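You operate a simulated robot arm through the tools that you are given. There is no shell and no other tool. Be economical: measure what you need, move in short steps, check, and stop when the job is done.

Carry out the task below with a simulated two-armed robot. There is one attempt and no reset: what you move stays moved.

TASK
Pick up the ink bottle from the top of the wash sorting shelf with one hand, pass it to the other hand and put it on the wash basin side shelf. Set down upright: ink bottle.

Only the result counts: the job must be done as asked and must still hold three seconds after the hand-in. Knocking over, shifting, dropping, spilling or breaking anything else fails it.

THE ROBOT
Two 6-joint arms with two-finger parallel grippers on one trunk, on a base that drives. Base frame: it is fixed to the floor where the robot stands at the start and does not move with it; the origin is under the middle of the robot, x ahead of it, y to its left, z up. Readings come in mm, rad, newtons and seconds.
The left shoulder is at the start at [280, 185, 973], the right one opposite. With the tool pointing down near the work surface each hand reaches from about 520 to 900 mm from the robot's upright axis, wherever it stands, measured 20 degrees to its own side. Places, roughly: wash basin side shelf (23x19 cm) [1860, -3080, 860]. Payload 1.57 kg a hand.
The TCP of each hand is the grasp point between the finger pads, 30 mm short of the fingertips. In the tool frame z runs along the fingers and y along their closing line. Largest opening 80 mm; finger width 17, thickness 12; the body of the gripper, 40 by 82 mm, starts 80 mm behind the TCP.
Orientation is that of the tool frame in the base frame, as a unit quaternion [x, y, z, w]. With the fingers straight down and closing along the base's y, the tool's x points along the base's -x, its y along +y and its z along -z.

THE INTERFACE
- The arms move only by the tool nudge_tool. It takes "left_steps", "right_steps" or both (then of equal length, played together; a hand with none holds still); each is a list that holds one entry, the list of rows, each a list of 7 numbers: the shift along the base's x, y, z in mm, then the turn, a rotation vector about the base's x, y, z in rad, then the gripper command, from -1 (fully open) to 1 (shut), values between in proportion. In form: [[[x, y, z, rx, ry, rz, jaw], ...]]. A call has 1 to 12 rows; each row is the pose to reach, as a shift and turn from the pose commanded when the call began. A row lasts 0.2 s, in which the tool goes at most 50 mm and 0.15 rad; a call with a longer step from one row to the next is refused whole, and so is a gripper value outside its range. A pose out of reach is approached as far as the arm can. The call stops where the force on the tool passes 40 N (or 10 N more than at its start, if that is more) or the arm is blocked; 0.2 s more then pass. The fingers move at their own pace (about 153 mm/s each) and stop on an object; they squeeze with about 43 N. The grip force told is the motor's: it shows also when the fingers shut on nothing. Time passes only in rows, and 0.2 s behind the last, so rows that repeat a pose let the fingers close. It gives the time, the measured TCP pose, the force on the tool (base axes), the opening and the grip force at its end, in the units of the frame above (readings bear some noise), with the torque about the TCP (base axes, N m) and any sound that the robot's microphone picked up.
- Cameras (640 x 400 px; columns grow to the right, rows downward): "scene" is now at [250.4, -5.5, 1483.2]; the picture's right is [0.07, -1.00, 0.00], its down [-0.22, -0.01, -0.98] and it looks along [0.97, 0.06, -0.22] (base axes); focal length 286 px, centre (320, 200). "left" rides on the left gripper at [72, 7, -122] in its tool frame; the picture's right is [-0.09, 1.00, 0.00], its down [-0.84, -0.08, -0.54] and it looks along [-0.54, -0.05, 0.84] (tool axes); focal length 238 px, centre (320, 200). "right" rides on the right gripper at [72, -7, -122] in its tool frame; the picture's right is [0.09, 1.00, 0.00], its down [-0.84, 0.08, -0.54] and it looks along [-0.54, 0.05, 0.84] (tool axes); focal length 238 px, centre (320, 200). There is no depth. A picture from a camera that has moved, and an enlarged one, comes with that camera's place and axes in the base frame and with its lens. The place of the scene camera against the robot may be out by one fixed shift of up to 25 mm in any direction.
- grab_frame(camera): a new picture of that camera. The clock stands still meanwhile.
- move_column(by): slides the trunk up (or, below 0, down) by that many mm; the arms and the scene camera ride with it, the base frame stays. It gives what a move gives, with no picture.
- roll_base(legs): drives the robot by 1 to 6 legs, each [ahead, turn to the left] in mm and rad, along the robot's own axes; the way and the turn of a leg run together, so that a leg with both is an arc; at most 1500 mm and 3.142 rad a leg. The arms and the cameras ride along, it lands a little off, and it stops where it bumps. It gives what a move gives.
- pan_tilt(pan, tilt): turns the head with the scene camera to pan (to the left, within 1.501 rad either way) and tilt (down, from -0.506 to 1.204), counted from straight ahead of the robot. It gives what a move gives.
- zoom(camera, box): a new picture of the part [left, top, right, bottom] of that camera's present view, enlarged. The clock stands still meanwhile.
- finish_job(): hands the job in; it is judged then, once.

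Work in short steps. Places have to be worked out from the pictures, the camera data and where the tool is seen: move nearer, look again, correct. Check each grasp and each placing, and mend what went wrong. You have 120 turns and 92 pictures in all, those below and enlarged ones among them. Open the grippers and draw the arms clear of the work before you hand the job in, unless the task says otherwise; then end with one line.

The tools are called after "Request:" as a command line: name --argument value ..., lists and objects as JSON in quotes. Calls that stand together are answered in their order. nudge_tool: Moves the arms, as the interface text tells. Its arguments: {"type":"object","properties":{"left_steps":{"type":"array","items":{"type":"array","items":{"type":"array","items":{"type":"number"}}}},"right_steps":{"type":"array","items":{"type":"array","items":{"type":"array","items":{"type":"number"}}}}},"required":[]} The other tools are called the same way: move_column (by) slides the trunk up or down; roll_base (legs) drives the base; pan_tilt (pan, tilt) turns the head that bears the scene camera; grab_frame (camera) takes a picture; zoom (camera, box) takes an enlarged picture of a part of a camera's view; finish_job () hands the job in.

At the start:

```text
time: 0.0
left_position: [569.3, 217.3, 1330.8]
left_ee_rot: [0.0, 1.0, 0.0, 0.0]
left_force: [0.1, 0.2, -0.1]
left_wrist_torque: [0.0, -0.01, 0.0]
left_opening: 80.1
left_grip_force: 0.1
right_position: [582.0, -233.3, 1323.0]
right_ee_rot: [-0.001, 1.0, 0.001, 0.0]
right_force: [-1.2, -0.5, -0.3]
right_wrist_torque: [-0.04, 0.0, -0.03]
right_opening: 80.0
right_grip_force: 0.1
trunk travel left (down, up): [-668.0, 322.0]
robot x, y, heading: [-0.0, 0.1, -0.007]
head pan, tilt: [0.066, 0.223]
```

scene: 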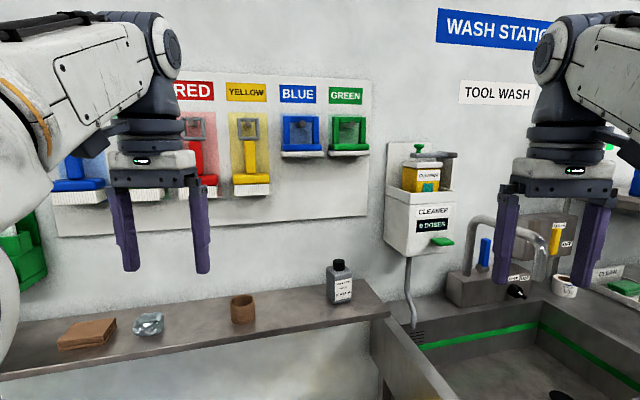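
right: 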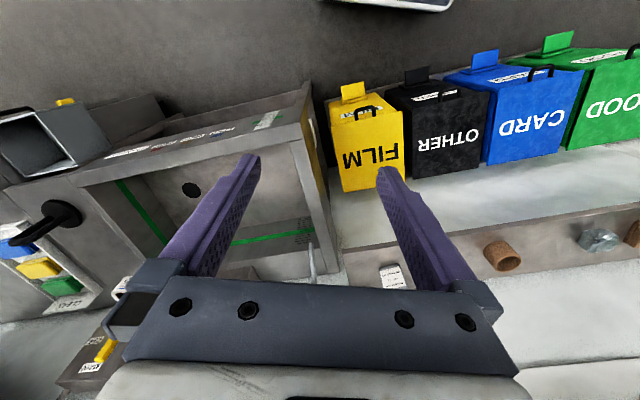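
left: 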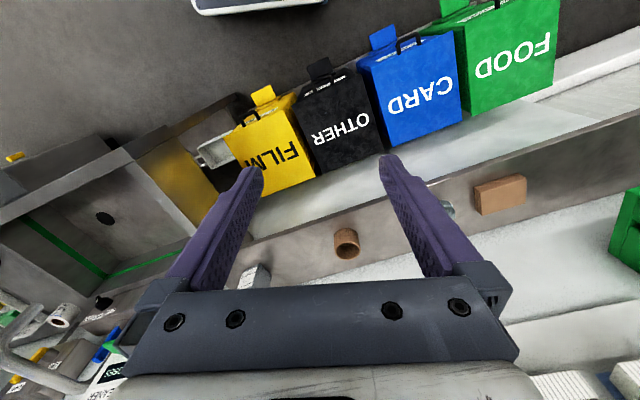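

The bottle triangulates from the three pictures to about x 1010, y 0, mid-height z 1040. I'll look at it enlarged, then tilt the head down to see what lies between the base and the shelf.

Request:
zoom --camera "scene" --box '[280, 240, 400, 315]'

Request:
pan_tilt --pan 0.0 --tilt 0.9

Request:
grab_frame --camera "scene"

Request:
pan_tilt --pan -1.1 --tilt 0.3

Request:
grab_frame --camera "scene"

```text
5.33 times, centred on (340, 278) of scene
camera zoom: at [250.4, -5.5, 1483.2], right [0.07, -1.0, 0.0], down [-0.22, -0.01, -0.98], along [0.97, 0.06, -0.22], focal length 1528 px, centre (213, -213)
```

zoom: 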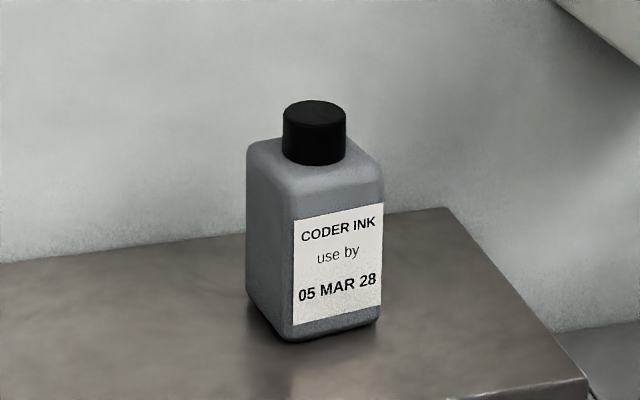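

```text
time: 1.1
left_position: [569.4, 216.0, 1331.6]
left_ee_rot: [0.0, 1.0, 0.001, 0.0]
left_force: [0.6, -0.6, -0.4]
left_wrist_torque: [0.01, -0.02, 0.01]
left_opening: 79.9
left_grip_force: 0.3
right_position: [579.7, -234.2, 1323.0]
right_ee_rot: [0.0, 1.0, 0.0, 0.001]
right_force: [-1.2, 0.2, 0.1]
right_wrist_torque: [-0.01, -0.01, -0.02]
right_opening: 80.0
right_grip_force: 0.1
trunk travel left (down, up): [-668.0, 322.0]
robot x, y, heading: [0.1, -2.4, 0.003]
head pan, tilt: [0.0, 0.901]
```

```text
87 pictures are left
camera scene: at [232.8, -11.6, 1423.7], right [0.0, -1.0, 0.0], down [-0.78, 0.0, -0.62], along [0.62, 0.0, -0.78], focal length 286 px, centre (320, 200)
```

scene: 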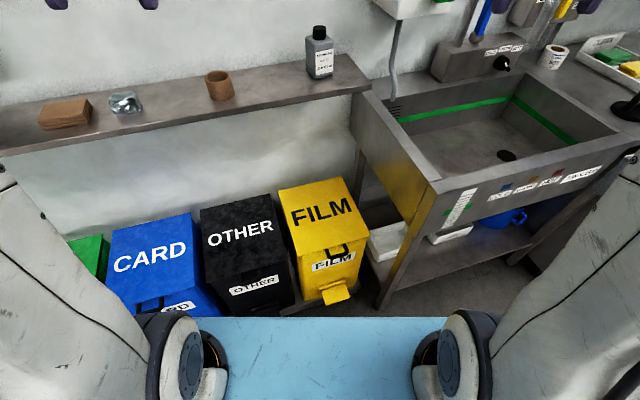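

```text
time: 2.4
left_position: [569.6, 216.6, 1330.0]
left_ee_rot: [0.0, 1.0, 0.0, 0.0]
left_force: [0.0, -0.5, 0.9]
left_wrist_torque: [-0.01, -0.01, 0.03]
left_opening: 79.9
left_grip_force: 0.0
right_position: [581.1, -234.5, 1322.9]
right_ee_rot: [-0.001, 1.0, 0.001, 0.001]
right_force: [-0.4, -1.3, -0.2]
right_wrist_torque: [-0.01, -0.03, -0.01]
right_opening: 79.9
right_grip_force: 0.1
trunk travel left (down, up): [-668.0, 322.0]
robot x, y, heading: [0.7, -0.2, 0.005]
head pan, tilt: [-1.1, 0.3]
```

```text
86 pictures are left
camera scene: at [199.8, -94.8, 1475.9], right [-0.89, -0.45, 0.0], down [-0.13, 0.26, -0.96], along [0.43, -0.85, -0.3], focal length 286 px, centre (320, 200)
```

scene: 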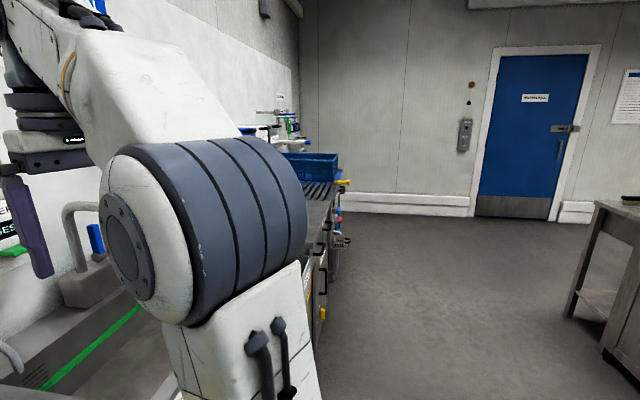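

The wall runs obliquely (about 16°), with bins below the shelf. I want to see what the blue surface in front of the trunk is, and how close the bins are, before driving.

Request:
pan_tilt --pan 0.0 --tilt 1.2

Request:
grab_frame --camera "scene"

Request:
pan_tilt --pan -0.7 --tilt 0.5

Request:
grab_frame --camera "scene"

```text
time: 3.7
left_position: [569.1, 218.3, 1330.3]
left_ee_rot: [0.0, 1.0, 0.0, 0.0]
left_force: [0.0, -0.6, 0.5]
left_wrist_torque: [0.01, 0.01, 0.01]
left_opening: 80.1
left_grip_force: 0.0
right_position: [580.4, -233.3, 1322.9]
right_ee_rot: [0.0, 1.0, 0.001, 0.001]
right_force: [0.3, -0.4, 0.6]
right_wrist_torque: [0.01, 0.0, -0.01]
right_opening: 79.8
right_grip_force: 0.1
trunk travel left (down, up): [-668.0, 322.0]
robot x, y, heading: [-0.2, 0.7, 0.0]
head pan, tilt: [0.0, 1.201]
```

```text
85 pictures are left
camera scene: at [213.3, -11.6, 1403.9], right [0.0, -1.0, 0.0], down [-0.93, 0.0, -0.36], along [0.36, 0.0, -0.93], focal length 286 px, centre (320, 200)
```

scene: 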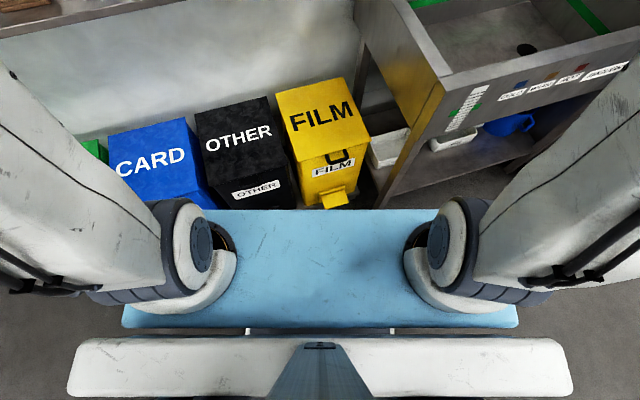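

```text
time: 4.8
left_position: [569.0, 218.0, 1332.4]
left_ee_rot: [0.0, 1.0, 0.0, 0.001]
left_force: [0.0, -0.2, 0.1]
left_wrist_torque: [0.01, 0.0, 0.01]
left_opening: 80.1
left_grip_force: 0.1
right_position: [581.1, -234.9, 1323.5]
right_ee_rot: [0.0, 1.0, 0.0, 0.001]
right_force: [-1.3, 0.1, -0.6]
right_wrist_torque: [0.0, 0.02, -0.02]
right_opening: 79.9
right_grip_force: 0.1
trunk travel left (down, up): [-668.0, 322.0]
robot x, y, heading: [0.2, -2.2, 0.005]
head pan, tilt: [-0.7, 0.499]
```

```text
84 pictures are left
camera scene: at [226.9, -70.1, 1457.5], right [-0.64, -0.77, 0.0], down [-0.37, 0.31, -0.88], along [0.67, -0.56, -0.48], focal length 286 px, centre (320, 200)
```

scene: 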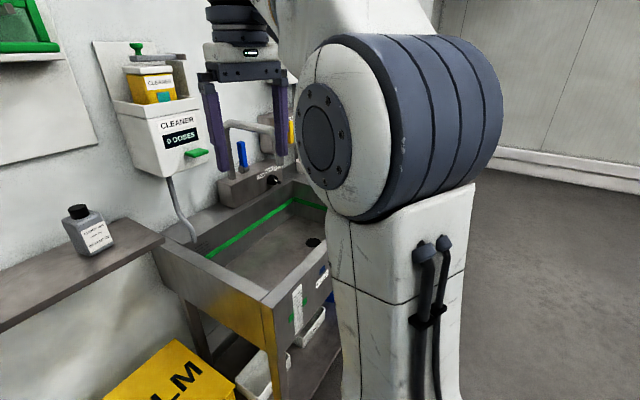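

The blue plate is the shoulder carriage (front x≈370), and the wrist pictures put the base's front at about x 335. Bins and basin stay beyond x≈630, so I drive 170 mm ahead and turn 0.28 left to square up to the wall. That leaves the bottle on the right arm's side.

Request:
roll_base --legs '[[170, 0], [0, 0.28]]'

Request:
pan_tilt --pan -0.3 --tilt 0.6

Request:
grab_frame --camera "scene"

Request:
grab_frame --camera "right"

```text
time: 7.2
left_position: [656.1, 365.5, 1330.7]
left_ee_rot: [-0.138, 0.99, -0.001, 0.0]
left_force: [0.7, 0.0, 0.4]
left_wrist_torque: [0.0, 0.0, -0.01]
left_opening: 80.0
left_grip_force: 0.1
right_position: [790.4, -65.4, 1323.5]
right_ee_rot: [-0.14, 0.99, 0.001, 0.0]
right_force: [-0.5, -0.1, 0.2]
right_wrist_torque: [0.01, 0.03, 0.0]
right_opening: 80.0
right_grip_force: 0.0
trunk travel left (down, up): [-668.0, 322.0]
robot x, y, heading: [170.8, -2.3, 0.278]
head pan, tilt: [-0.7, 0.499]
```

```text
time: 8.0
left_position: [656.0, 364.9, 1331.6]
left_ee_rot: [-0.139, 0.99, 0.0, 0.0]
left_force: [-0.5, -0.1, 0.8]
left_wrist_torque: [-0.02, 0.02, -0.03]
left_opening: 80.2
left_grip_force: 0.1
right_position: [790.9, -65.4, 1323.6]
right_ee_rot: [-0.14, 0.99, 0.001, 0.001]
right_force: [-0.3, -0.4, -0.2]
right_wrist_torque: [0.02, 0.0, 0.0]
right_opening: 80.0
right_grip_force: 0.1
trunk travel left (down, up): [-668.0, 322.0]
robot x, y, heading: [164.3, -1.5, 0.282]
head pan, tilt: [-0.3, 0.6]
```

```text
83 pictures are left
camera scene: at [407.6, 30.6, 1448.5], right [-0.02, -1.0, 0.0], down [-0.56, 0.01, -0.83], along [0.82, -0.02, -0.56], focal length 286 px, centre (320, 200)
```

scene: 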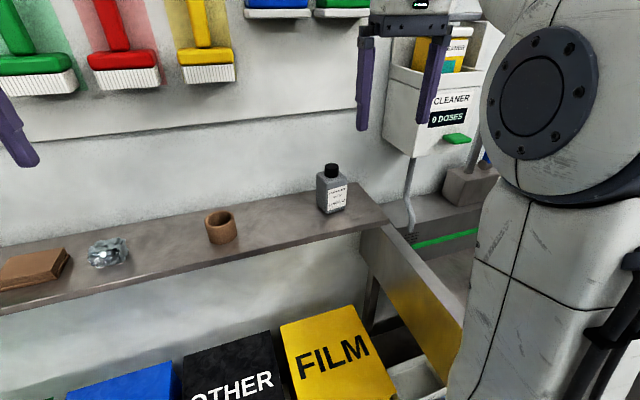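

```text
82 pictures are left
camera right: at [724.8, -91.4, 1445.5], right [-0.36, 0.93, 0.0], down [0.78, 0.3, 0.54], along [0.51, 0.2, -0.84], focal length 238 px, centre (320, 200)
```

right: 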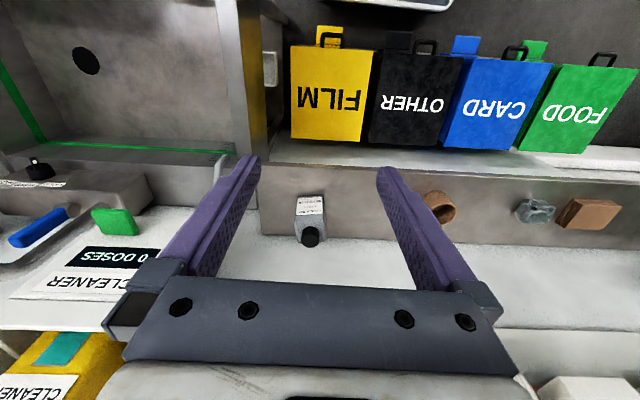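

The bottle's cap top is at about (988, -3, 1140), and the tool is square to the wall. I move the right hand near it, still above the cap, and look again.

Request:
nudge_tool --right_steps '[[[35, 10, -25, 0, 0, 0, -1], [70, 20, -50, 0, 0, 0, -1], [105, 30, -75, 0, 0, 0, -1], [120, 35, -90, 0, 0, 0, -1], [120, 35, -90, 0, 0, 0, -1]]]'

Request:
grab_frame --camera "right"

Request:
grab_frame --camera "scene"

Request:
zoom --camera "scene" --box '[270, 140, 398, 220]'

```text
time: 9.2
left_position: [655.8, 364.8, 1330.4]
left_ee_rot: [-0.139, 0.99, 0.0, -0.001]
left_force: [0.4, 0.2, 0.9]
left_wrist_torque: [-0.02, 0.01, 0.02]
left_opening: 80.1
left_grip_force: 0.0
right_position: [911.3, -31.9, 1233.3]
right_ee_rot: [-0.14, 0.99, 0.001, 0.0]
right_force: [0.0, -0.7, 0.4]
right_wrist_torque: [-0.04, 0.03, -0.03]
right_opening: 80.0
right_grip_force: 0.1
trunk travel left (down, up): [-668.0, 322.0]
robot x, y, heading: [167.2, 5.1, 0.281]
head pan, tilt: [-0.3, 0.6]
```

```text
81 pictures are left
camera right: at [844.8, -58.3, 1355.4], right [-0.36, 0.93, 0.0], down [0.78, 0.3, 0.54], along [0.51, 0.2, -0.84], focal length 238 px, centre (320, 200)
```

right: 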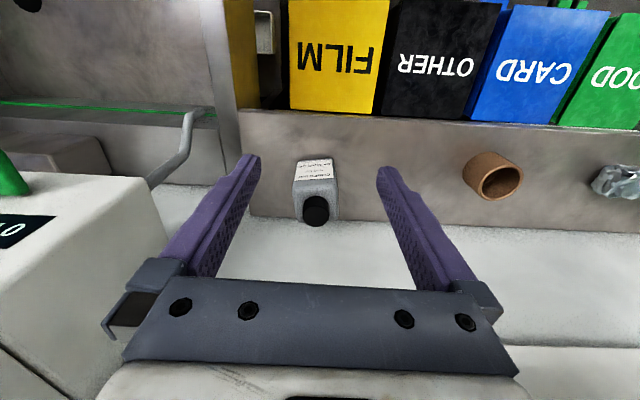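

```text
80 pictures are left
camera scene: at [407.8, 30.7, 1448.4], right [-0.02, -1.0, 0.0], down [-0.56, 0.01, -0.82], along [0.82, -0.02, -0.57], focal length 286 px, centre (320, 200)
```

scene: 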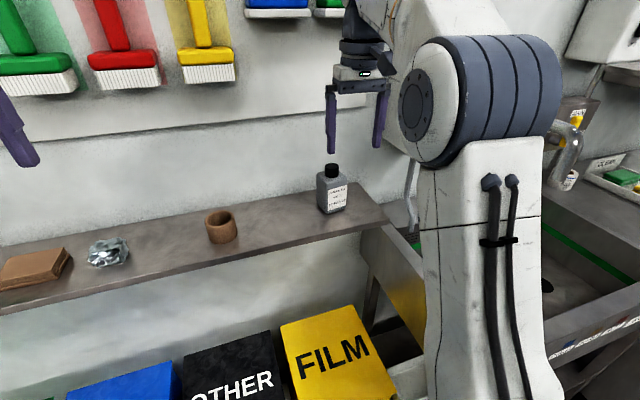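

```text
5.00 times, centred on (334, 180) of scene
camera zoom: at [407.8, 30.7, 1448.4], right [-0.02, -1.0, 0.0], down [-0.56, 0.01, -0.82], along [0.82, -0.02, -0.57], focal length 1432 px, centre (250, 300)
```

zoom: 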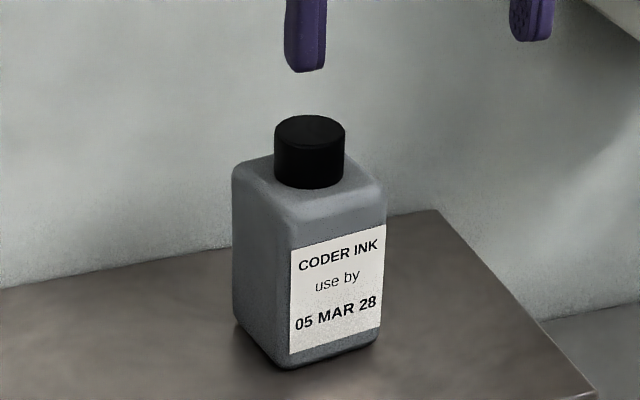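

Triangulating from the two wrist pictures puts the cap top at about (1008, 0, 1116). I'll enlarge the wrist view to read the bottle's yaw.

Request:
zoom --camera "right" --box '[256, 145, 384, 225]'

```text
5.00 times, centred on (320, 185) of right
camera zoom: at [844.8, -58.3, 1355.4], right [-0.36, 0.93, 0.0], down [0.78, 0.3, 0.54], along [0.51, 0.2, -0.84], focal length 1192 px, centre (320, 275)
```

zoom: 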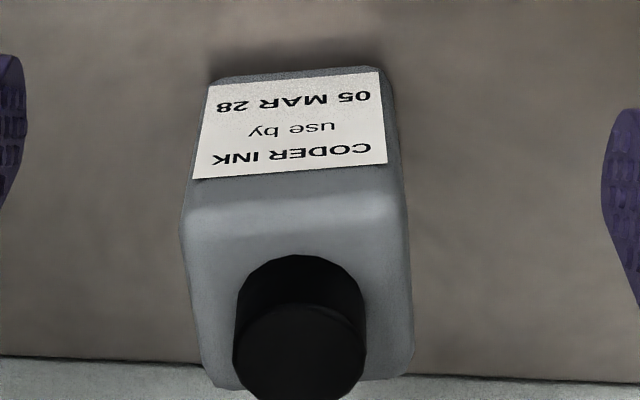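

The bottle is about 57 mm square, centred at (1011, 2), with the shelf near z 1013, the shoulder near z 1090 and yaw ≈0.5. I move above it, turn the hand 0.22 and check before going down.

Request:
nudge_tool --right_steps '[[[35, 12, 0, 0, 0, 0.1, -1], [70, 24, 0, 0, 0, 0.2, -1], [100, 34, 0, 0, 0, 0.22, -1], [100, 34, -20, 0, 0, 0.22, -1], [100, 34, -20, 0, 0, 0.22, -1]]]'

Request:
grab_frame --camera "right"

Request:
zoom --camera "scene" --box '[270, 120, 398, 220]'

```text
time: 10.4
left_position: [655.7, 365.1, 1331.7]
left_ee_rot: [-0.138, 0.99, 0.0, 0.0]
left_force: [0.3, 0.1, -0.7]
left_wrist_torque: [0.04, 0.0, 0.0]
left_opening: 80.0
left_grip_force: 0.0
right_position: [994.6, -2.1, 1200.0]
right_ee_rot: [-0.247, 0.969, 0.001, 0.001]
right_force: [0.5, 0.5, 0.2]
right_wrist_torque: [0.03, 0.01, 0.02]
right_opening: 79.9
right_grip_force: 0.0
right hand out of reach, approached as far as the arm can: row 2, 3, 4, 5
trunk travel left (down, up): [-668.0, 322.0]
robot x, y, heading: [166.5, -1.5, 0.284]
head pan, tilt: [-0.3, 0.6]
```

```text
77 pictures are left
camera right: at [935.3, -41.5, 1322.8], right [-0.56, 0.83, 0.0], down [0.7, 0.47, 0.54], along [0.45, 0.3, -0.84], focal length 238 px, centre (320, 200)
```

right: 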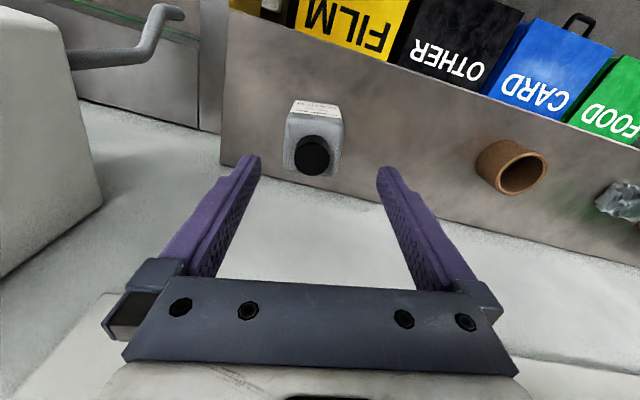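

```text
4.00 times, centred on (334, 170) of scene
camera zoom: at [408.0, 30.7, 1448.4], right [-0.02, -1.0, 0.0], down [-0.57, 0.01, -0.82], along [0.82, -0.02, -0.57], focal length 1146 px, centre (264, 320)
```

zoom: 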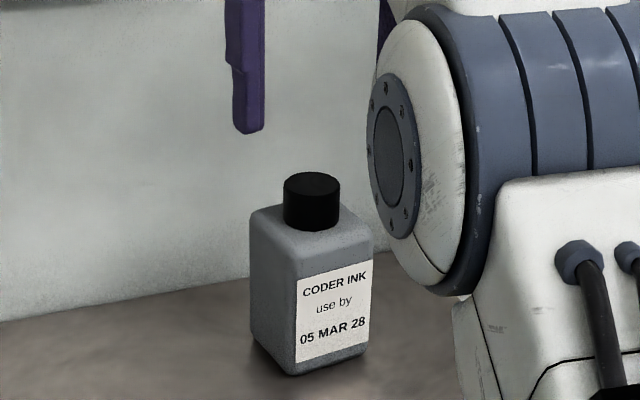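

The arm is slightly short of reach here (TCP 995, -2). I draw the hand back 55 mm so it stays away from the wall, drive 60 mm ahead, then re-approach.

Request:
nudge_tool --right_steps '[[[-30, -9, 15, 0, 0, 0, -1], [-70, -20, 20, 0, 0, 0, -1], [-70, -20, 20, 0, 0, 0, -1]]]'

Request:
roll_base --legs '[[60, 0]]'

Request:
grab_frame --camera "right"

```text
time: 11.2
left_position: [655.7, 365.6, 1330.5]
left_ee_rot: [-0.138, 0.99, 0.0, 0.0]
left_force: [0.5, -0.4, -0.2]
left_wrist_torque: [0.02, -0.05, 0.01]
left_opening: 79.9
left_grip_force: 0.0
right_position: [921.7, -18.9, 1221.4]
right_ee_rot: [-0.247, 0.969, 0.002, 0.001]
right_force: [0.0, 0.1, 0.5]
right_wrist_torque: [-0.03, -0.03, 0.0]
right_opening: 79.8
right_grip_force: 0.1
trunk travel left (down, up): [-668.0, 322.0]
robot x, y, heading: [166.7, -0.8, 0.28]
head pan, tilt: [-0.3, 0.6]
```

```text
time: 12.2
left_position: [714.3, 382.4, 1330.2]
left_ee_rot: [-0.138, 0.99, 0.001, 0.001]
left_force: [-0.4, -0.1, 0.0]
left_wrist_torque: [0.02, -0.03, 0.04]
left_opening: 79.9
left_grip_force: 0.0
right_position: [980.9, -2.5, 1221.2]
right_ee_rot: [-0.248, 0.969, 0.001, 0.001]
right_force: [-1.0, 0.4, -0.3]
right_wrist_torque: [0.01, -0.03, -0.01]
right_opening: 79.8
right_grip_force: 0.0
trunk travel left (down, up): [-668.0, 322.0]
robot x, y, heading: [222.5, 15.8, 0.28]
head pan, tilt: [-0.3, 0.6]
```

```text
75 pictures are left
camera right: at [922.0, -42.7, 1343.4], right [-0.56, 0.83, 0.0], down [0.7, 0.47, 0.54], along [0.45, 0.3, -0.84], focal length 238 px, centre (320, 200)
```

right: 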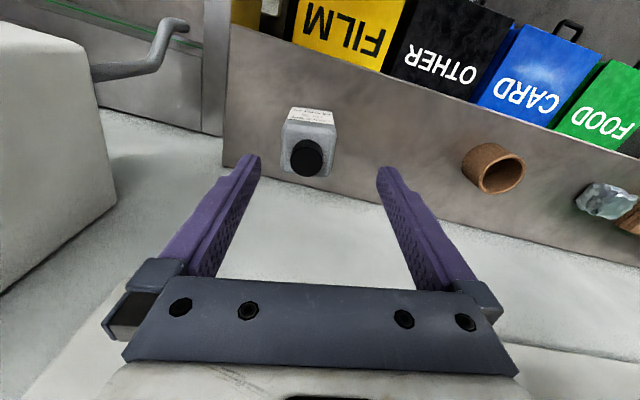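

The cap now triangulates to (1007, -1), and the bottle's edge is parallel to the tool. I move over it down to tips just above the cap, and check.

Request:
nudge_tool --right_steps '[[[27, 3, 0, 0, 0, 0, -1], [27, 3, -35, 0, 0, 0, -1], [27, 3, -65, 0, 0, 0, -1], [27, 3, -65, 0, 0, 0, -1]]]'

Request:
grab_frame --camera "right"

Request:
zoom --camera "scene" --box '[240, 100, 400, 220]'

```text
time: 13.2
left_position: [715.5, 382.8, 1330.8]
left_ee_rot: [-0.14, 0.99, 0.0, 0.0]
left_force: [0.7, 1.3, 0.2]
left_wrist_torque: [-0.05, 0.07, 0.0]
left_opening: 80.0
left_grip_force: 0.0
right_position: [1011.3, 0.6, 1154.3]
right_ee_rot: [-0.247, 0.969, 0.0, -0.001]
right_force: [0.6, 0.2, -0.5]
right_wrist_torque: [0.0, 0.04, 0.02]
right_opening: 80.3
right_grip_force: 0.2
trunk travel left (down, up): [-668.0, 322.0]
robot x, y, heading: [224.1, 15.4, 0.285]
head pan, tilt: [-0.3, 0.6]
```

```text
74 pictures are left
camera right: at [951.7, -39.8, 1276.5], right [-0.56, 0.83, 0.0], down [0.7, 0.47, 0.54], along [0.45, 0.3, -0.84], focal length 238 px, centre (320, 200)
```

right: 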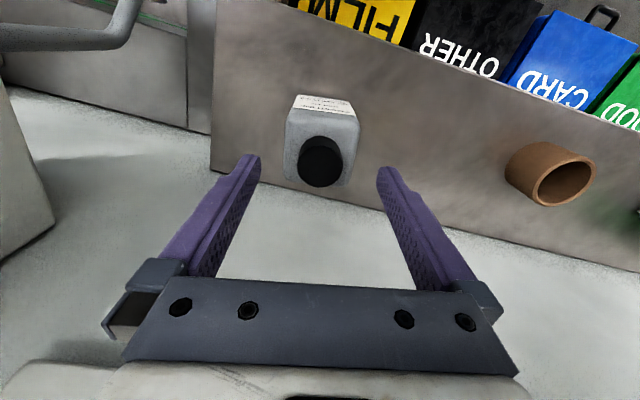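

```text
3.33 times, centred on (320, 160) of scene
camera zoom: at [466.9, 47.7, 1448.0], right [-0.02, -1.0, 0.0], down [-0.57, 0.01, -0.82], along [0.82, -0.02, -0.57], focal length 955 px, centre (320, 333)
```

zoom: 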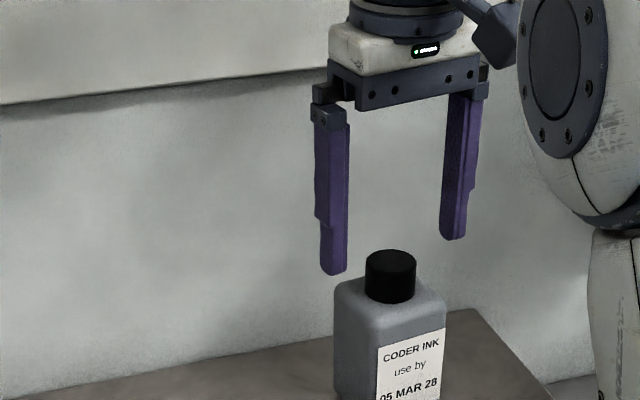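

The cap is at (1011, 0) and the tool at (1011, 1), so it is centred. I go straight down 82 mm and close.

Request:
nudge_tool --right_steps '[[[0, 0, -25, 0, 0, 0, -1], [0, 0, -50, 0, 0, 0, -1], [0, 0, -70, 0, 0, 0, -1], [0, 0, -82, 0, 0, 0, -1], [0, 0, -82, 0, 0, 0, -1]]]'

Request:
grab_frame --camera "right"

Request:
zoom --camera "scene" --box '[240, 100, 400, 220]'

```text
time: 14.4
left_position: [713.3, 381.5, 1330.5]
left_ee_rot: [-0.138, 0.99, 0.0, 0.001]
left_force: [0.0, 0.2, 1.1]
left_wrist_torque: [0.0, -0.01, -0.03]
left_opening: 80.1
left_grip_force: 0.2
right_position: [1007.9, 2.3, 1074.1]
right_ee_rot: [-0.246, 0.969, 0.001, -0.001]
right_force: [-0.3, 0.0, 0.2]
right_wrist_torque: [0.01, -0.03, -0.01]
right_opening: 80.1
right_grip_force: 0.0
trunk travel left (down, up): [-668.0, 322.0]
robot x, y, heading: [226.4, 16.2, 0.28]
head pan, tilt: [-0.3, 0.6]
```

```text
72 pictures are left
camera right: at [949.2, -39.4, 1196.2], right [-0.56, 0.83, 0.0], down [0.7, 0.47, 0.54], along [0.45, 0.3, -0.84], focal length 238 px, centre (320, 200)
```

right: 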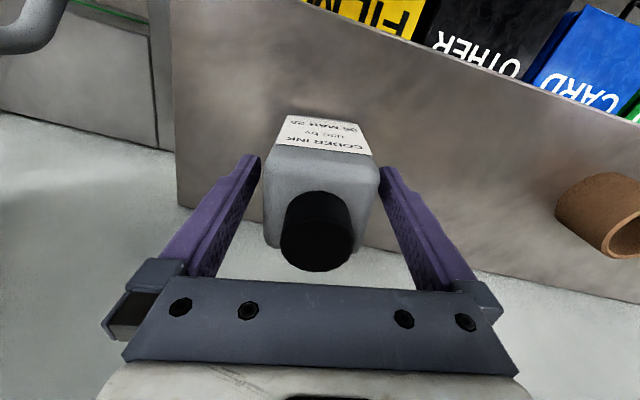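

```text
3.33 times, centred on (320, 160) of scene
camera zoom: at [465.8, 47.4, 1448.4], right [-0.02, -1.0, 0.0], down [-0.56, 0.01, -0.83], along [0.82, -0.02, -0.57], focal length 955 px, centre (320, 333)
```

zoom: 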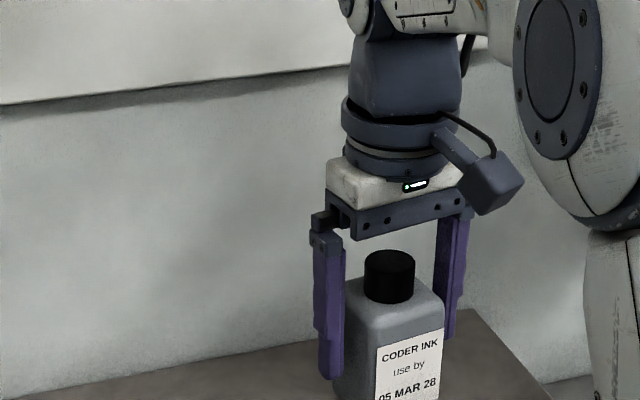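

The fingers straddle the body with the tips well above the shelf. I close.

Request:
nudge_tool --right_steps '[[[0, 0, 0, 0, 0, 0, 1], [0, 0, 0, 0, 0, 0, 1], [0, 0, 0, 0, 0, 0, 1]]]'

Request:
nudge_tool --right_steps '[[[0, 0, 20, 0, 0, 0, 1], [0, 0, 45, 0, 0, 0, 1], [0, 0, 90, 0, 0, 0, 1], [0, 0, 130, 0, 0, 0, 1], [0, 0, 130, 0, 0, 0, 1]]]'

Request:
grab_frame --camera "right"

Request:
grab_frame --camera "scene"

```text
time: 15.2
left_position: [715.5, 382.5, 1330.6]
left_ee_rot: [-0.139, 0.99, 0.0, -0.001]
left_force: [0.3, -0.2, 0.3]
left_wrist_torque: [0.0, 0.01, -0.01]
left_opening: 80.1
left_grip_force: 0.1
right_position: [1007.5, 0.9, 1074.9]
right_ee_rot: [-0.248, 0.969, 0.0, -0.001]
right_force: [-0.4, -0.2, -1.1]
right_wrist_torque: [0.0, -0.02, -0.01]
right_opening: 60.1
right_grip_force: 43.1
trunk travel left (down, up): [-668.0, 322.0]
robot x, y, heading: [224.7, 15.3, 0.277]
head pan, tilt: [-0.3, 0.6]
```

```text
time: 16.4
left_position: [712.8, 382.1, 1331.4]
left_ee_rot: [-0.138, 0.99, 0.0, 0.0]
left_force: [-0.1, -0.3, -0.7]
left_wrist_torque: [-0.01, 0.02, -0.02]
left_opening: 79.8
left_grip_force: 0.1
right_position: [1006.4, -0.5, 1205.1]
right_ee_rot: [-0.247, 0.969, 0.001, 0.001]
right_force: [-0.4, 0.3, -3.3]
right_wrist_torque: [-0.01, 0.05, 0.0]
right_opening: 60.2
right_grip_force: 43.6
trunk travel left (down, up): [-668.0, 322.0]
robot x, y, heading: [225.6, 15.7, 0.276]
head pan, tilt: [-0.3, 0.6]
```

```text
70 pictures are left
camera right: at [946.4, -39.5, 1327.9], right [-0.56, 0.83, 0.0], down [0.7, 0.47, 0.54], along [0.45, 0.3, -0.84], focal length 238 px, centre (320, 200)
```

right: 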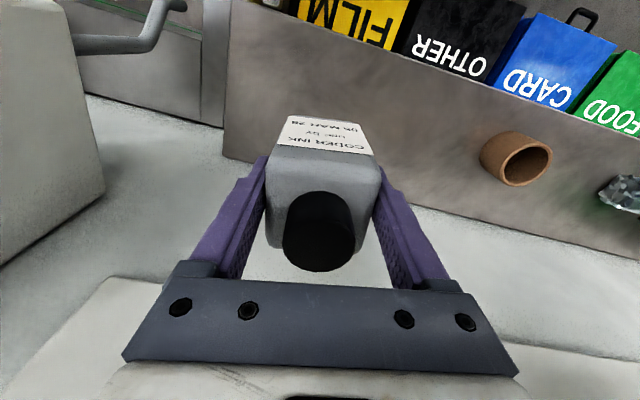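

```text
69 pictures are left
camera scene: at [464.8, 46.8, 1448.5], right [-0.02, -1.0, 0.0], down [-0.56, 0.01, -0.83], along [0.83, -0.02, -0.56], focal length 286 px, centre (320, 200)
```

scene: 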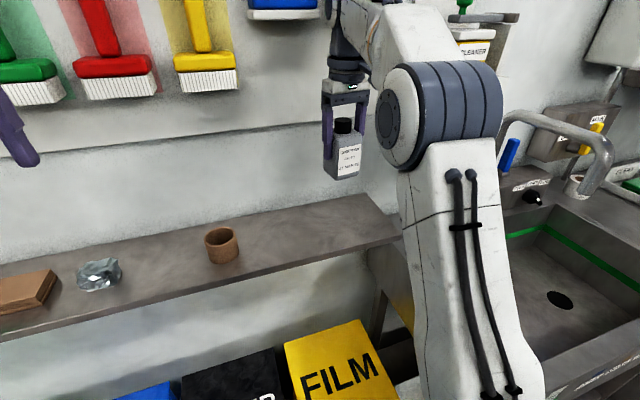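

The bottle is lifted and held (opening 60 mm, about 0.33 kg). I back the robot off 225 mm to get clear space for the handover, then bring the right hand to the middle with the bottle.

Request:
roll_base --legs '[[-225, 0]]'

Request:
nudge_tool --right_steps '[[[-30, 20, 0, 0, 0, 0.08, 1], [-60, 45, 0, 0, 0, 0.16, 1], [-90, 75, 0, 0, 0, 0.24, 1], [-120, 110, 0, 0, 0, 0.32, 1], [-150, 145, 0, 0, 0, 0.4, 1], [-185, 175, 0, 0, 0, 0.48, 1], [-185, 187, 0, 0, 0, 0.48, 1], [-185, 187, 0, 0, 0, 0.48, 1]]]'

Request:
pan_tilt --pan 0.0 --tilt 0.5

Request:
grab_frame --camera "scene"

```text
time: 18.1
left_position: [494.6, 316.1, 1330.8]
left_ee_rot: [-0.137, 0.991, 0.0, 0.001]
left_force: [0.1, -0.4, 1.0]
left_wrist_torque: [0.02, 0.0, -0.02]
left_opening: 80.0
left_grip_force: 0.1
right_position: [786.9, -64.2, 1203.0]
right_ee_rot: [-0.246, 0.969, 0.001, 0.001]
right_force: [0.7, -0.6, -3.4]
right_wrist_torque: [-0.01, 0.01, 0.0]
right_opening: 59.9
right_grip_force: 42.5
trunk travel left (down, up): [-668.0, 322.0]
robot x, y, heading: [3.7, -47.6, 0.278]
head pan, tilt: [-0.3, 0.6]
```

```text
time: 19.9
left_position: [494.5, 317.5, 1331.0]
left_ee_rot: [-0.137, 0.991, 0.0, 0.0]
left_force: [-0.7, -0.6, 0.0]
left_wrist_torque: [0.0, 0.01, -0.01]
left_opening: 79.9
left_grip_force: 0.1
right_position: [598.5, 121.6, 1205.0]
right_ee_rot: [-0.468, 0.884, 0.001, 0.0]
right_force: [0.1, -0.5, -2.7]
right_wrist_torque: [-0.02, 0.01, 0.01]
right_opening: 60.0
right_grip_force: 42.6
trunk travel left (down, up): [-668.0, 322.0]
robot x, y, heading: [6.8, -45.1, 0.281]
head pan, tilt: [-0.3, 0.6]
```

```text
time: 20.7
left_position: [494.2, 316.4, 1330.6]
left_ee_rot: [-0.137, 0.991, 0.001, 0.0]
left_force: [-0.1, -0.4, 0.3]
left_wrist_torque: [0.01, -0.01, 0.04]
left_opening: 79.8
left_grip_force: 0.0
right_position: [598.2, 122.2, 1205.3]
right_ee_rot: [-0.469, 0.883, 0.001, 0.001]
right_force: [0.2, -0.1, -4.2]
right_wrist_torque: [-0.04, 0.01, -0.01]
right_opening: 60.0
right_grip_force: 43.2
trunk travel left (down, up): [-668.0, 322.0]
robot x, y, heading: [1.9, -49.6, 0.275]
head pan, tilt: [0.0, 0.499]
```

```text
68 pictures are left
camera scene: at [244.0, 10.3, 1457.5], right [0.27, -0.96, 0.0], down [-0.46, -0.13, -0.88], along [0.84, 0.24, -0.48], focal length 286 px, centre (320, 200)
```

scene: 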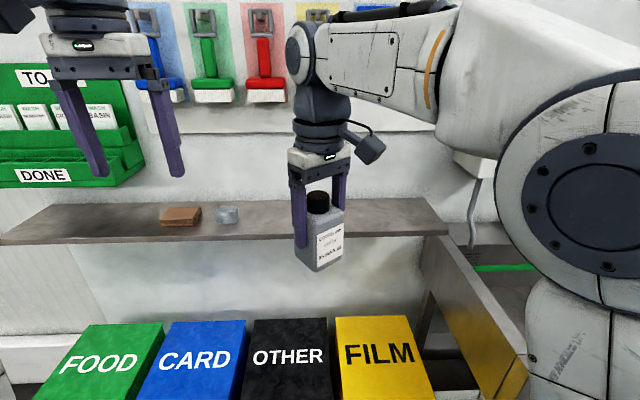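

The right tool's yaw is 0.976, so the left hand should come along (0.83, -0.56), pitched 30° down. I shift the bottle 80 mm farther out and yaw the left hand by -0.87 in place.

Request:
nudge_tool --left_steps '[[[0, 0, 0, 0, 0, -0.145, -1], [0, 0, 0, 0, 0, -0.29, -1], [0, 0, 0, 0, 0, -0.435, -1], [0, 0, 0, 0, 0, -0.58, -1], [0, 0, 0, 0, 0, -0.725, -1], [0, 0, 0, 0, 0, -0.87, -1], [0, 0, 0, 0, 0, -0.87, -1]]]' --right_steps '[[[15, 4, 0, 0, 0, 0, 1], [30, 9, 0, 0, 0, 0, 1], [45, 13, 0, 0, 0, 0, 1], [60, 17, 0, 0, 0, 0, 1], [77, 22, 0, 0, 0, 0, 1], [77, 22, 0, 0, 0, 0, 1], [77, 22, 0, 0, 0, 0, 1]]]'

Request:
nudge_tool --left_steps '[[[0, 0, 0, -0.073, -0.108, 0, -1], [0, 0, 0, -0.147, -0.217, 0, -1], [0, 0, 0, -0.22, -0.325, 0, -1], [0, 0, 0, -0.293, -0.433, 0, -1], [0, 0, 0, -0.367, -0.542, 0, -1], [0, 0, 0, -0.44, -0.65, 0, -1], [0, 0, 0, -0.514, -0.759, 0, -1], [0, 0, 0, -0.587, -0.867, 0, -1], [0, 0, 0, -0.587, -0.867, 0, -1]]]'

Request:
grab_frame --camera "scene"

```text
time: 22.3
left_position: [494.4, 316.6, 1330.5]
left_ee_rot: [0.294, 0.956, 0.0, -0.001]
left_force: [0.1, 0.3, -0.4]
left_wrist_torque: [0.02, -0.01, 0.01]
left_opening: 79.8
left_grip_force: 0.1
right_position: [677.8, 144.2, 1204.2]
right_ee_rot: [-0.468, 0.884, 0.002, 0.001]
right_force: [-0.3, -0.4, -2.8]
right_wrist_torque: [-0.01, 0.02, -0.03]
right_opening: 59.9
right_grip_force: 42.9
trunk travel left (down, up): [-668.0, 322.0]
robot x, y, heading: [7.4, -47.6, 0.281]
head pan, tilt: [0.0, 0.499]
```

```text
time: 24.3
left_position: [494.3, 315.5, 1331.9]
left_ee_rot: [0.254, 0.828, -0.146, 0.479]
left_force: [0.4, -0.2, -0.3]
left_wrist_torque: [0.01, 0.0, 0.01]
left_opening: 79.9
left_grip_force: 0.2
right_position: [676.9, 145.8, 1204.2]
right_ee_rot: [-0.469, 0.883, 0.002, 0.001]
right_force: [0.8, -0.8, -5.3]
right_wrist_torque: [0.02, -0.02, -0.02]
right_opening: 59.6
right_grip_force: 43.2
trunk travel left (down, up): [-668.0, 322.0]
robot x, y, heading: [7.2, -49.6, 0.275]
head pan, tilt: [0.0, 0.499]
```

```text
67 pictures are left
camera scene: at [244.0, 10.4, 1457.5], right [0.27, -0.96, 0.0], down [-0.46, -0.13, -0.88], along [0.84, 0.24, -0.48], focal length 286 px, centre (320, 200)
```

scene: 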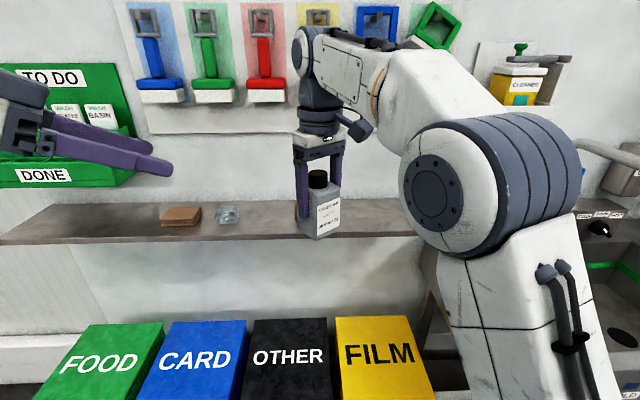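

The left hand reached the pitched pose. I move it to the pre-grasp, 150 mm back along its approach line from the bottle, and look.

Request:
nudge_tool --left_steps '[[[17, -24, -18, 0, 0, 0, -1], [35, -48, -37, 0, 0, 0, -1], [52, -71, -55, 0, 0, 0, -1], [70, -95, -74, 0, 0, 0, -1], [70, -95, -74, 0, 0, 0, -1]]]'

Request:
grab_frame --camera "left"

Request:
grab_frame --camera "scene"

```text
time: 25.5
left_position: [571.5, 227.0, 1257.4]
left_ee_rot: [0.254, 0.828, -0.147, 0.478]
left_force: [-0.2, -0.4, -0.4]
left_wrist_torque: [0.01, -0.03, -0.02]
left_opening: 80.3
left_grip_force: 0.0
left hand out of reach, approached as far as the arm can: row 2, 3, 4, 5
right_position: [677.7, 145.0, 1204.8]
right_ee_rot: [-0.469, 0.883, 0.001, 0.0]
right_force: [0.0, 0.7, -3.1]
right_wrist_torque: [-0.02, 0.03, -0.01]
right_opening: 59.7
right_grip_force: 42.6
trunk travel left (down, up): [-668.0, 322.0]
robot x, y, heading: [4.6, -44.4, 0.274]
head pan, tilt: [0.0, 0.499]
```

```text
66 pictures are left
camera left: at [458.2, 310.9, 1254.9], right [0.6, 0.8, 0.08], down [-0.09, -0.03, 1.0], along [0.8, -0.6, 0.05], focal length 238 px, centre (320, 200)
```

left: 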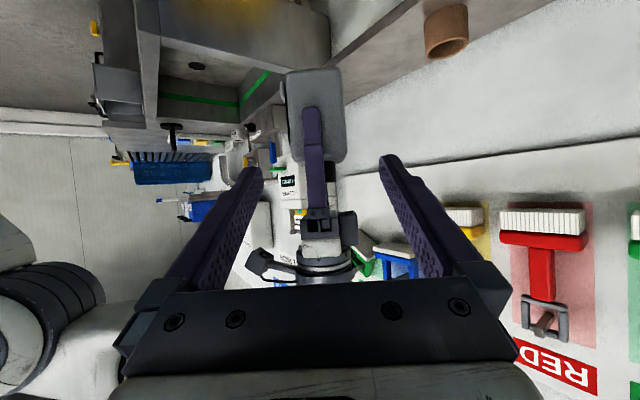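

```text
65 pictures are left
camera scene: at [244.1, 10.3, 1457.5], right [0.27, -0.96, 0.0], down [-0.46, -0.13, -0.88], along [0.84, 0.24, -0.48], focal length 286 px, centre (320, 200)
```

scene: 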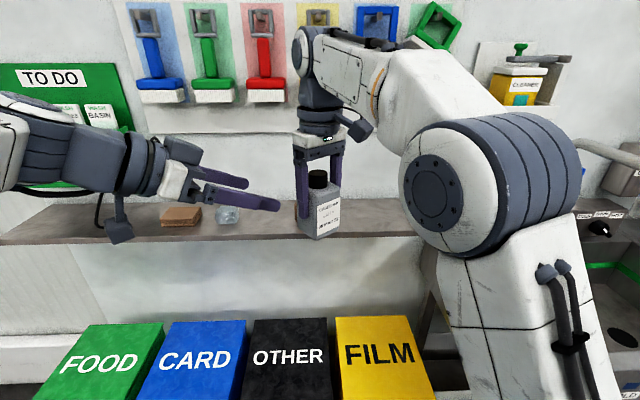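

The left arm was limited by being folded too close and ended about 9 mm off line. I move to 100 mm back on the correct line, farther out, and check.

Request:
nudge_tool --left_steps '[[[14, -15, -12, 0, 0, 0, -1], [28, -30, -25, 0, 0, 0, -1], [28, -30, -25, 0, 0, 0, -1]]]'

Request:
grab_frame --camera "left"

```text
time: 26.3
left_position: [599.4, 196.8, 1229.8]
left_ee_rot: [0.254, 0.828, -0.146, 0.478]
left_force: [-0.2, 0.3, 0.5]
left_wrist_torque: [0.0, 0.01, 0.0]
left_opening: 80.4
left_grip_force: 0.1
right_position: [677.4, 145.9, 1204.2]
right_ee_rot: [-0.468, 0.884, 0.002, 0.0]
right_force: [-0.3, -0.3, -2.8]
right_wrist_torque: [-0.02, 0.02, -0.01]
right_opening: 59.9
right_grip_force: 43.1
trunk travel left (down, up): [-668.0, 322.0]
robot x, y, heading: [4.9, -47.1, 0.274]
head pan, tilt: [0.0, 0.499]
```

```text
64 pictures are left
camera left: at [486.7, 281.7, 1229.0], right [0.6, 0.8, 0.08], down [-0.09, -0.04, 1.0], along [0.8, -0.6, 0.05], focal length 238 px, centre (320, 200)
```

left: 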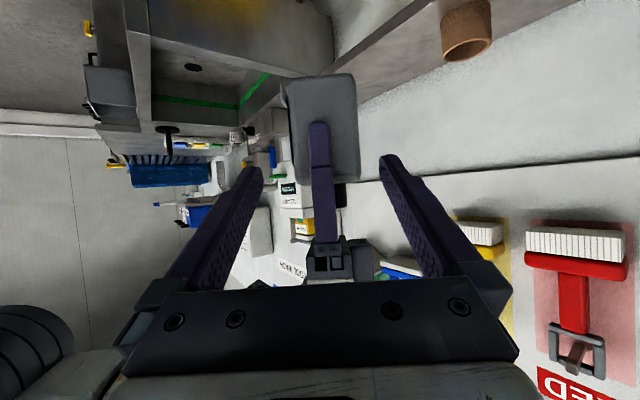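

The bottle sits centred between the left fingers (within ~3 mm), with its bottom at about z 1140. I advance along the approach line to the grasp point and check before closing.

Request:
nudge_tool --left_steps '[[[18, -12, -12, 0, 0, 0, -1], [37, -24, -24, 0, 0, 0, -1], [55, -36, -37, 0, 0, 0, -1], [73, -47, -49, 0, 0, 0, -1], [73, -47, -49, 0, 0, 0, -1]]]'

Request:
grab_frame --camera "left"

Request:
zoom --camera "scene" --box '[200, 100, 400, 260]'

```text
time: 27.5
left_position: [673.9, 150.8, 1180.0]
left_ee_rot: [0.254, 0.828, -0.146, 0.478]
left_force: [-0.2, 0.3, -1.0]
left_wrist_torque: [-0.01, -0.03, -0.04]
left_opening: 80.0
left_grip_force: 0.0
right_position: [678.2, 144.6, 1205.2]
right_ee_rot: [-0.469, 0.883, 0.001, 0.0]
right_force: [0.6, -0.1, -3.1]
right_wrist_torque: [-0.01, 0.03, 0.01]
right_opening: 59.9
right_grip_force: 43.1
trunk travel left (down, up): [-668.0, 322.0]
robot x, y, heading: [2.7, -45.9, 0.276]
head pan, tilt: [0.0, 0.499]
```

```text
63 pictures are left
camera left: at [560.6, 235.2, 1179.9], right [0.6, 0.8, 0.08], down [-0.09, -0.04, 1.0], along [0.8, -0.6, 0.05], focal length 238 px, centre (320, 200)
```

left: 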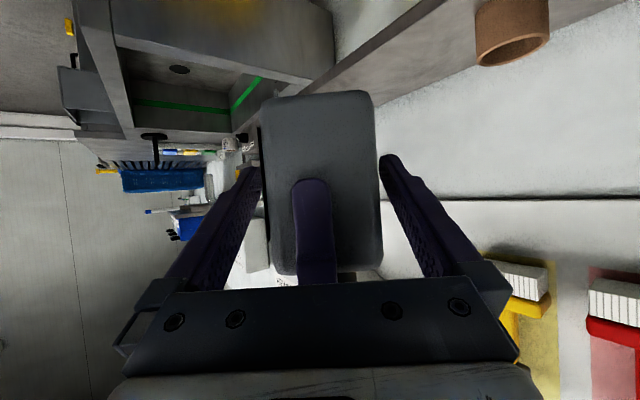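

```text
2.50 times, centred on (300, 180) of scene
camera zoom: at [244.2, 10.4, 1457.5], right [0.27, -0.96, 0.0], down [-0.46, -0.13, -0.88], along [0.84, 0.24, -0.48], focal length 716 px, centre (370, 250)
```

zoom: 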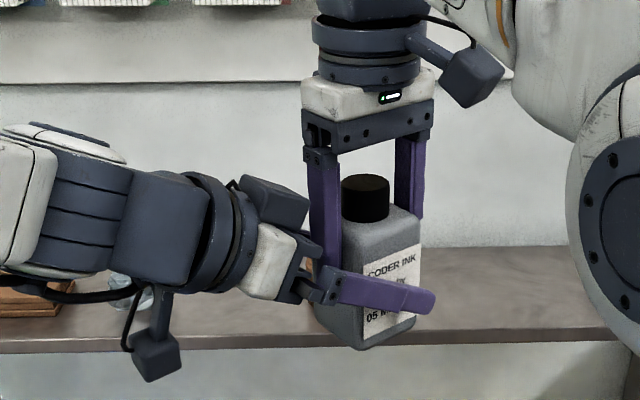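

The left fingers straddle the front and back faces cleanly. I close the left, and check the grip before releasing the right.

Request:
nudge_tool --left_steps '[[[0, 0, 0, 0, 0, 0, 1], [0, 0, 0, 0, 0, 0, 1], [0, 0, 0, 0, 0, 0, 1], [0, 0, 0, 0, 0, 0, 1]]]'

Request:
zoom --camera "scene" --box '[200, 100, 400, 260]'

```text
time: 28.5
left_position: [673.3, 152.1, 1180.9]
left_ee_rot: [0.253, 0.828, -0.146, 0.479]
left_force: [10.6, 9.4, -0.1]
left_wrist_torque: [-0.6, 0.36, -0.47]
left_opening: 59.7
left_grip_force: 43.2
right_position: [677.2, 144.6, 1205.5]
right_ee_rot: [-0.468, 0.884, 0.0, 0.0]
right_force: [-8.5, -10.1, -3.4]
right_wrist_torque: [0.38, -0.12, 0.57]
right_opening: 59.7
right_grip_force: 43.2
trunk travel left (down, up): [-668.0, 322.0]
robot x, y, heading: [5.4, -45.9, 0.276]
head pan, tilt: [0.0, 0.499]
```

```text
2.50 times, centred on (300, 180) of scene
camera zoom: at [244.0, 10.4, 1457.5], right [0.27, -0.96, 0.0], down [-0.46, -0.13, -0.88], along [0.84, 0.24, -0.48], focal length 716 px, centre (370, 250)
```

zoom: 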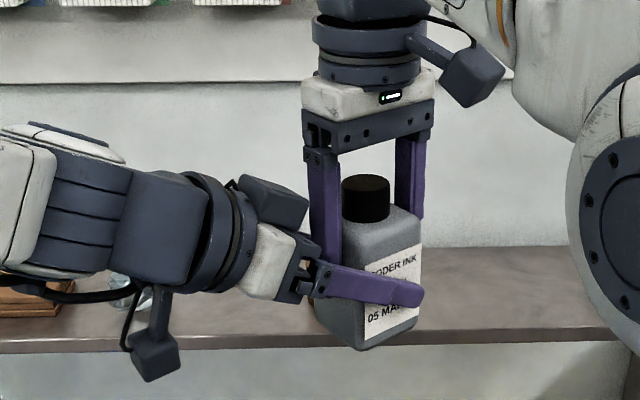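

Both grips hold (43 N each). I open the right hand and raise it straight up.

Request:
nudge_tool --right_steps '[[[0, 0, 0, 0, 0, 0, -0.9], [0, 0, 0, 0, 0, 0, -0.9], [0, 0, 30, 0, 0, 0, -0.9], [0, 0, 70, 0, 0, 0, -0.9], [0, 0, 110, 0, 0, 0, -0.9], [0, 0, 140, 0, 0, 0, -0.9], [0, 0, 140, 0, 0, 0, -0.9]]]'

Request:
grab_frame --camera "scene"

Request:
grab_frame --camera "left"

```text
time: 30.1
left_position: [673.5, 150.5, 1181.2]
left_ee_rot: [0.254, 0.828, -0.145, 0.479]
left_force: [0.0, -0.1, 0.5]
left_wrist_torque: [0.02, 0.0, 0.03]
left_opening: 59.8
left_grip_force: 43.4
right_position: [649.7, 122.5, 1287.6]
right_ee_rot: [-0.468, 0.884, 0.002, 0.002]
right_force: [0.3, 0.1, -0.6]
right_wrist_torque: [-0.01, -0.03, 0.01]
right_opening: 75.9
right_grip_force: 0.0
right hand out of reach, approached as far as the arm can: row 4, 5, 6, 7
trunk travel left (down, up): [-668.0, 322.0]
robot x, y, heading: [4.6, -42.1, 0.274]
head pan, tilt: [0.0, 0.499]
```

```text
60 pictures are left
camera scene: at [243.9, 10.3, 1457.5], right [0.27, -0.96, 0.0], down [-0.46, -0.13, -0.88], along [0.84, 0.24, -0.48], focal length 286 px, centre (320, 200)
```

scene: 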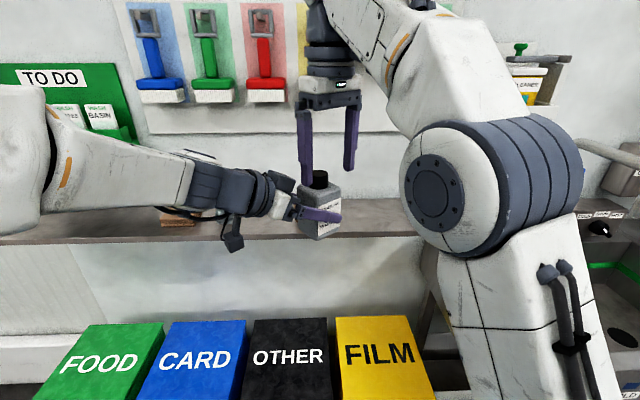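

```text
59 pictures are left
camera left: at [560.2, 235.3, 1180.0], right [0.6, 0.8, 0.08], down [-0.09, -0.04, 1.0], along [0.8, -0.6, 0.05], focal length 238 px, centre (320, 200)
```

left: 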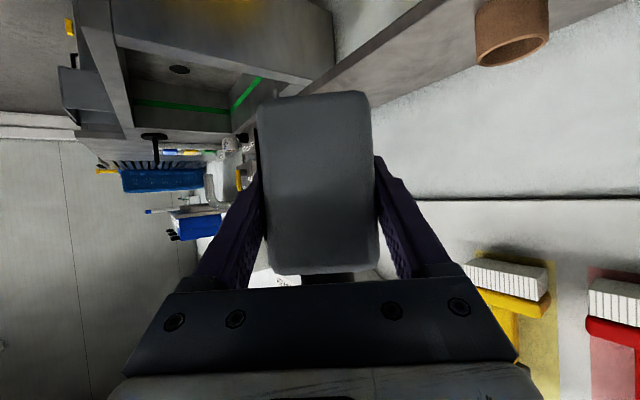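

The bottle is now in the left hand alone, upright. I draw the right hand back to its own side and turn it back to neutral.

Request:
nudge_tool --right_steps '[[[0, -10, 20, 0, 0, 0, -1], [-4, -50, 30, 0, 0, -0.14, -1], [-8, -95, 40, 0, 0, -0.28, -1], [-12, -140, 40, 0, 0, -0.42, -1], [-16, -185, 40, 0, 0, -0.56, -1], [-22, -230, 40, 0, 0, -0.7, -1], [-22, -230, 40, 0, 0, -0.7, -1]]]'

Request:
pan_tilt --pan -1.5 --tilt 0.35

Request:
grab_frame --camera "scene"

```text
time: 31.7
left_position: [673.0, 150.2, 1181.3]
left_ee_rot: [0.255, 0.827, -0.147, 0.479]
left_force: [-0.1, 0.8, -0.1]
left_wrist_torque: [0.07, 0.02, 0.0]
left_opening: 59.5
left_grip_force: 42.6
right_position: [628.6, -108.6, 1328.2]
right_ee_rot: [-0.137, 0.991, 0.001, 0.001]
right_force: [1.2, -0.5, 0.9]
right_wrist_torque: [0.02, 0.05, 0.01]
right_opening: 80.2
right_grip_force: 0.1
right hand out of reach, approached as far as the arm can: row 1, 2, 3, 4
trunk travel left (down, up): [-668.0, 322.0]
robot x, y, heading: [2.8, -46.8, 0.278]
head pan, tilt: [0.0, 0.499]
```

```text
time: 33.3
left_position: [674.2, 150.0, 1181.2]
left_ee_rot: [0.254, 0.828, -0.146, 0.478]
left_force: [-0.1, -0.5, 0.4]
left_wrist_torque: [0.05, 0.01, 0.02]
left_opening: 59.8
left_grip_force: 42.6
right_position: [630.9, -109.2, 1329.0]
right_ee_rot: [-0.138, 0.99, 0.001, 0.001]
right_force: [0.4, 0.1, -1.3]
right_wrist_torque: [0.01, 0.01, 0.0]
right_opening: 80.1
right_grip_force: 0.1
trunk travel left (down, up): [-668.0, 322.0]
robot x, y, heading: [6.4, -47.2, 0.277]
head pan, tilt: [-1.499, 0.351]
```

```text
58 pictures are left
camera scene: at [188.3, -102.0, 1471.2], right [-0.94, -0.34, 0.0], down [-0.12, 0.32, -0.94], along [0.32, -0.88, -0.34], focal length 286 px, centre (320, 200)
```

scene: 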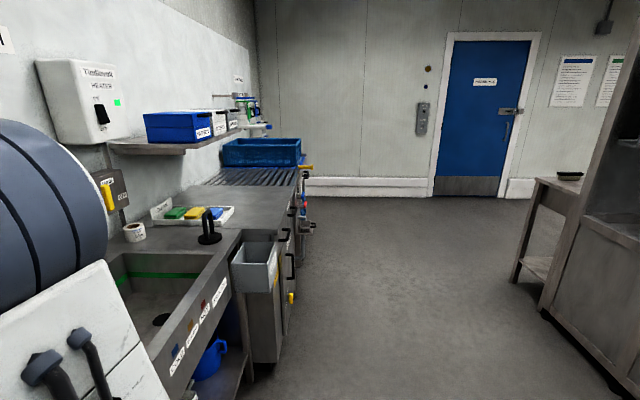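

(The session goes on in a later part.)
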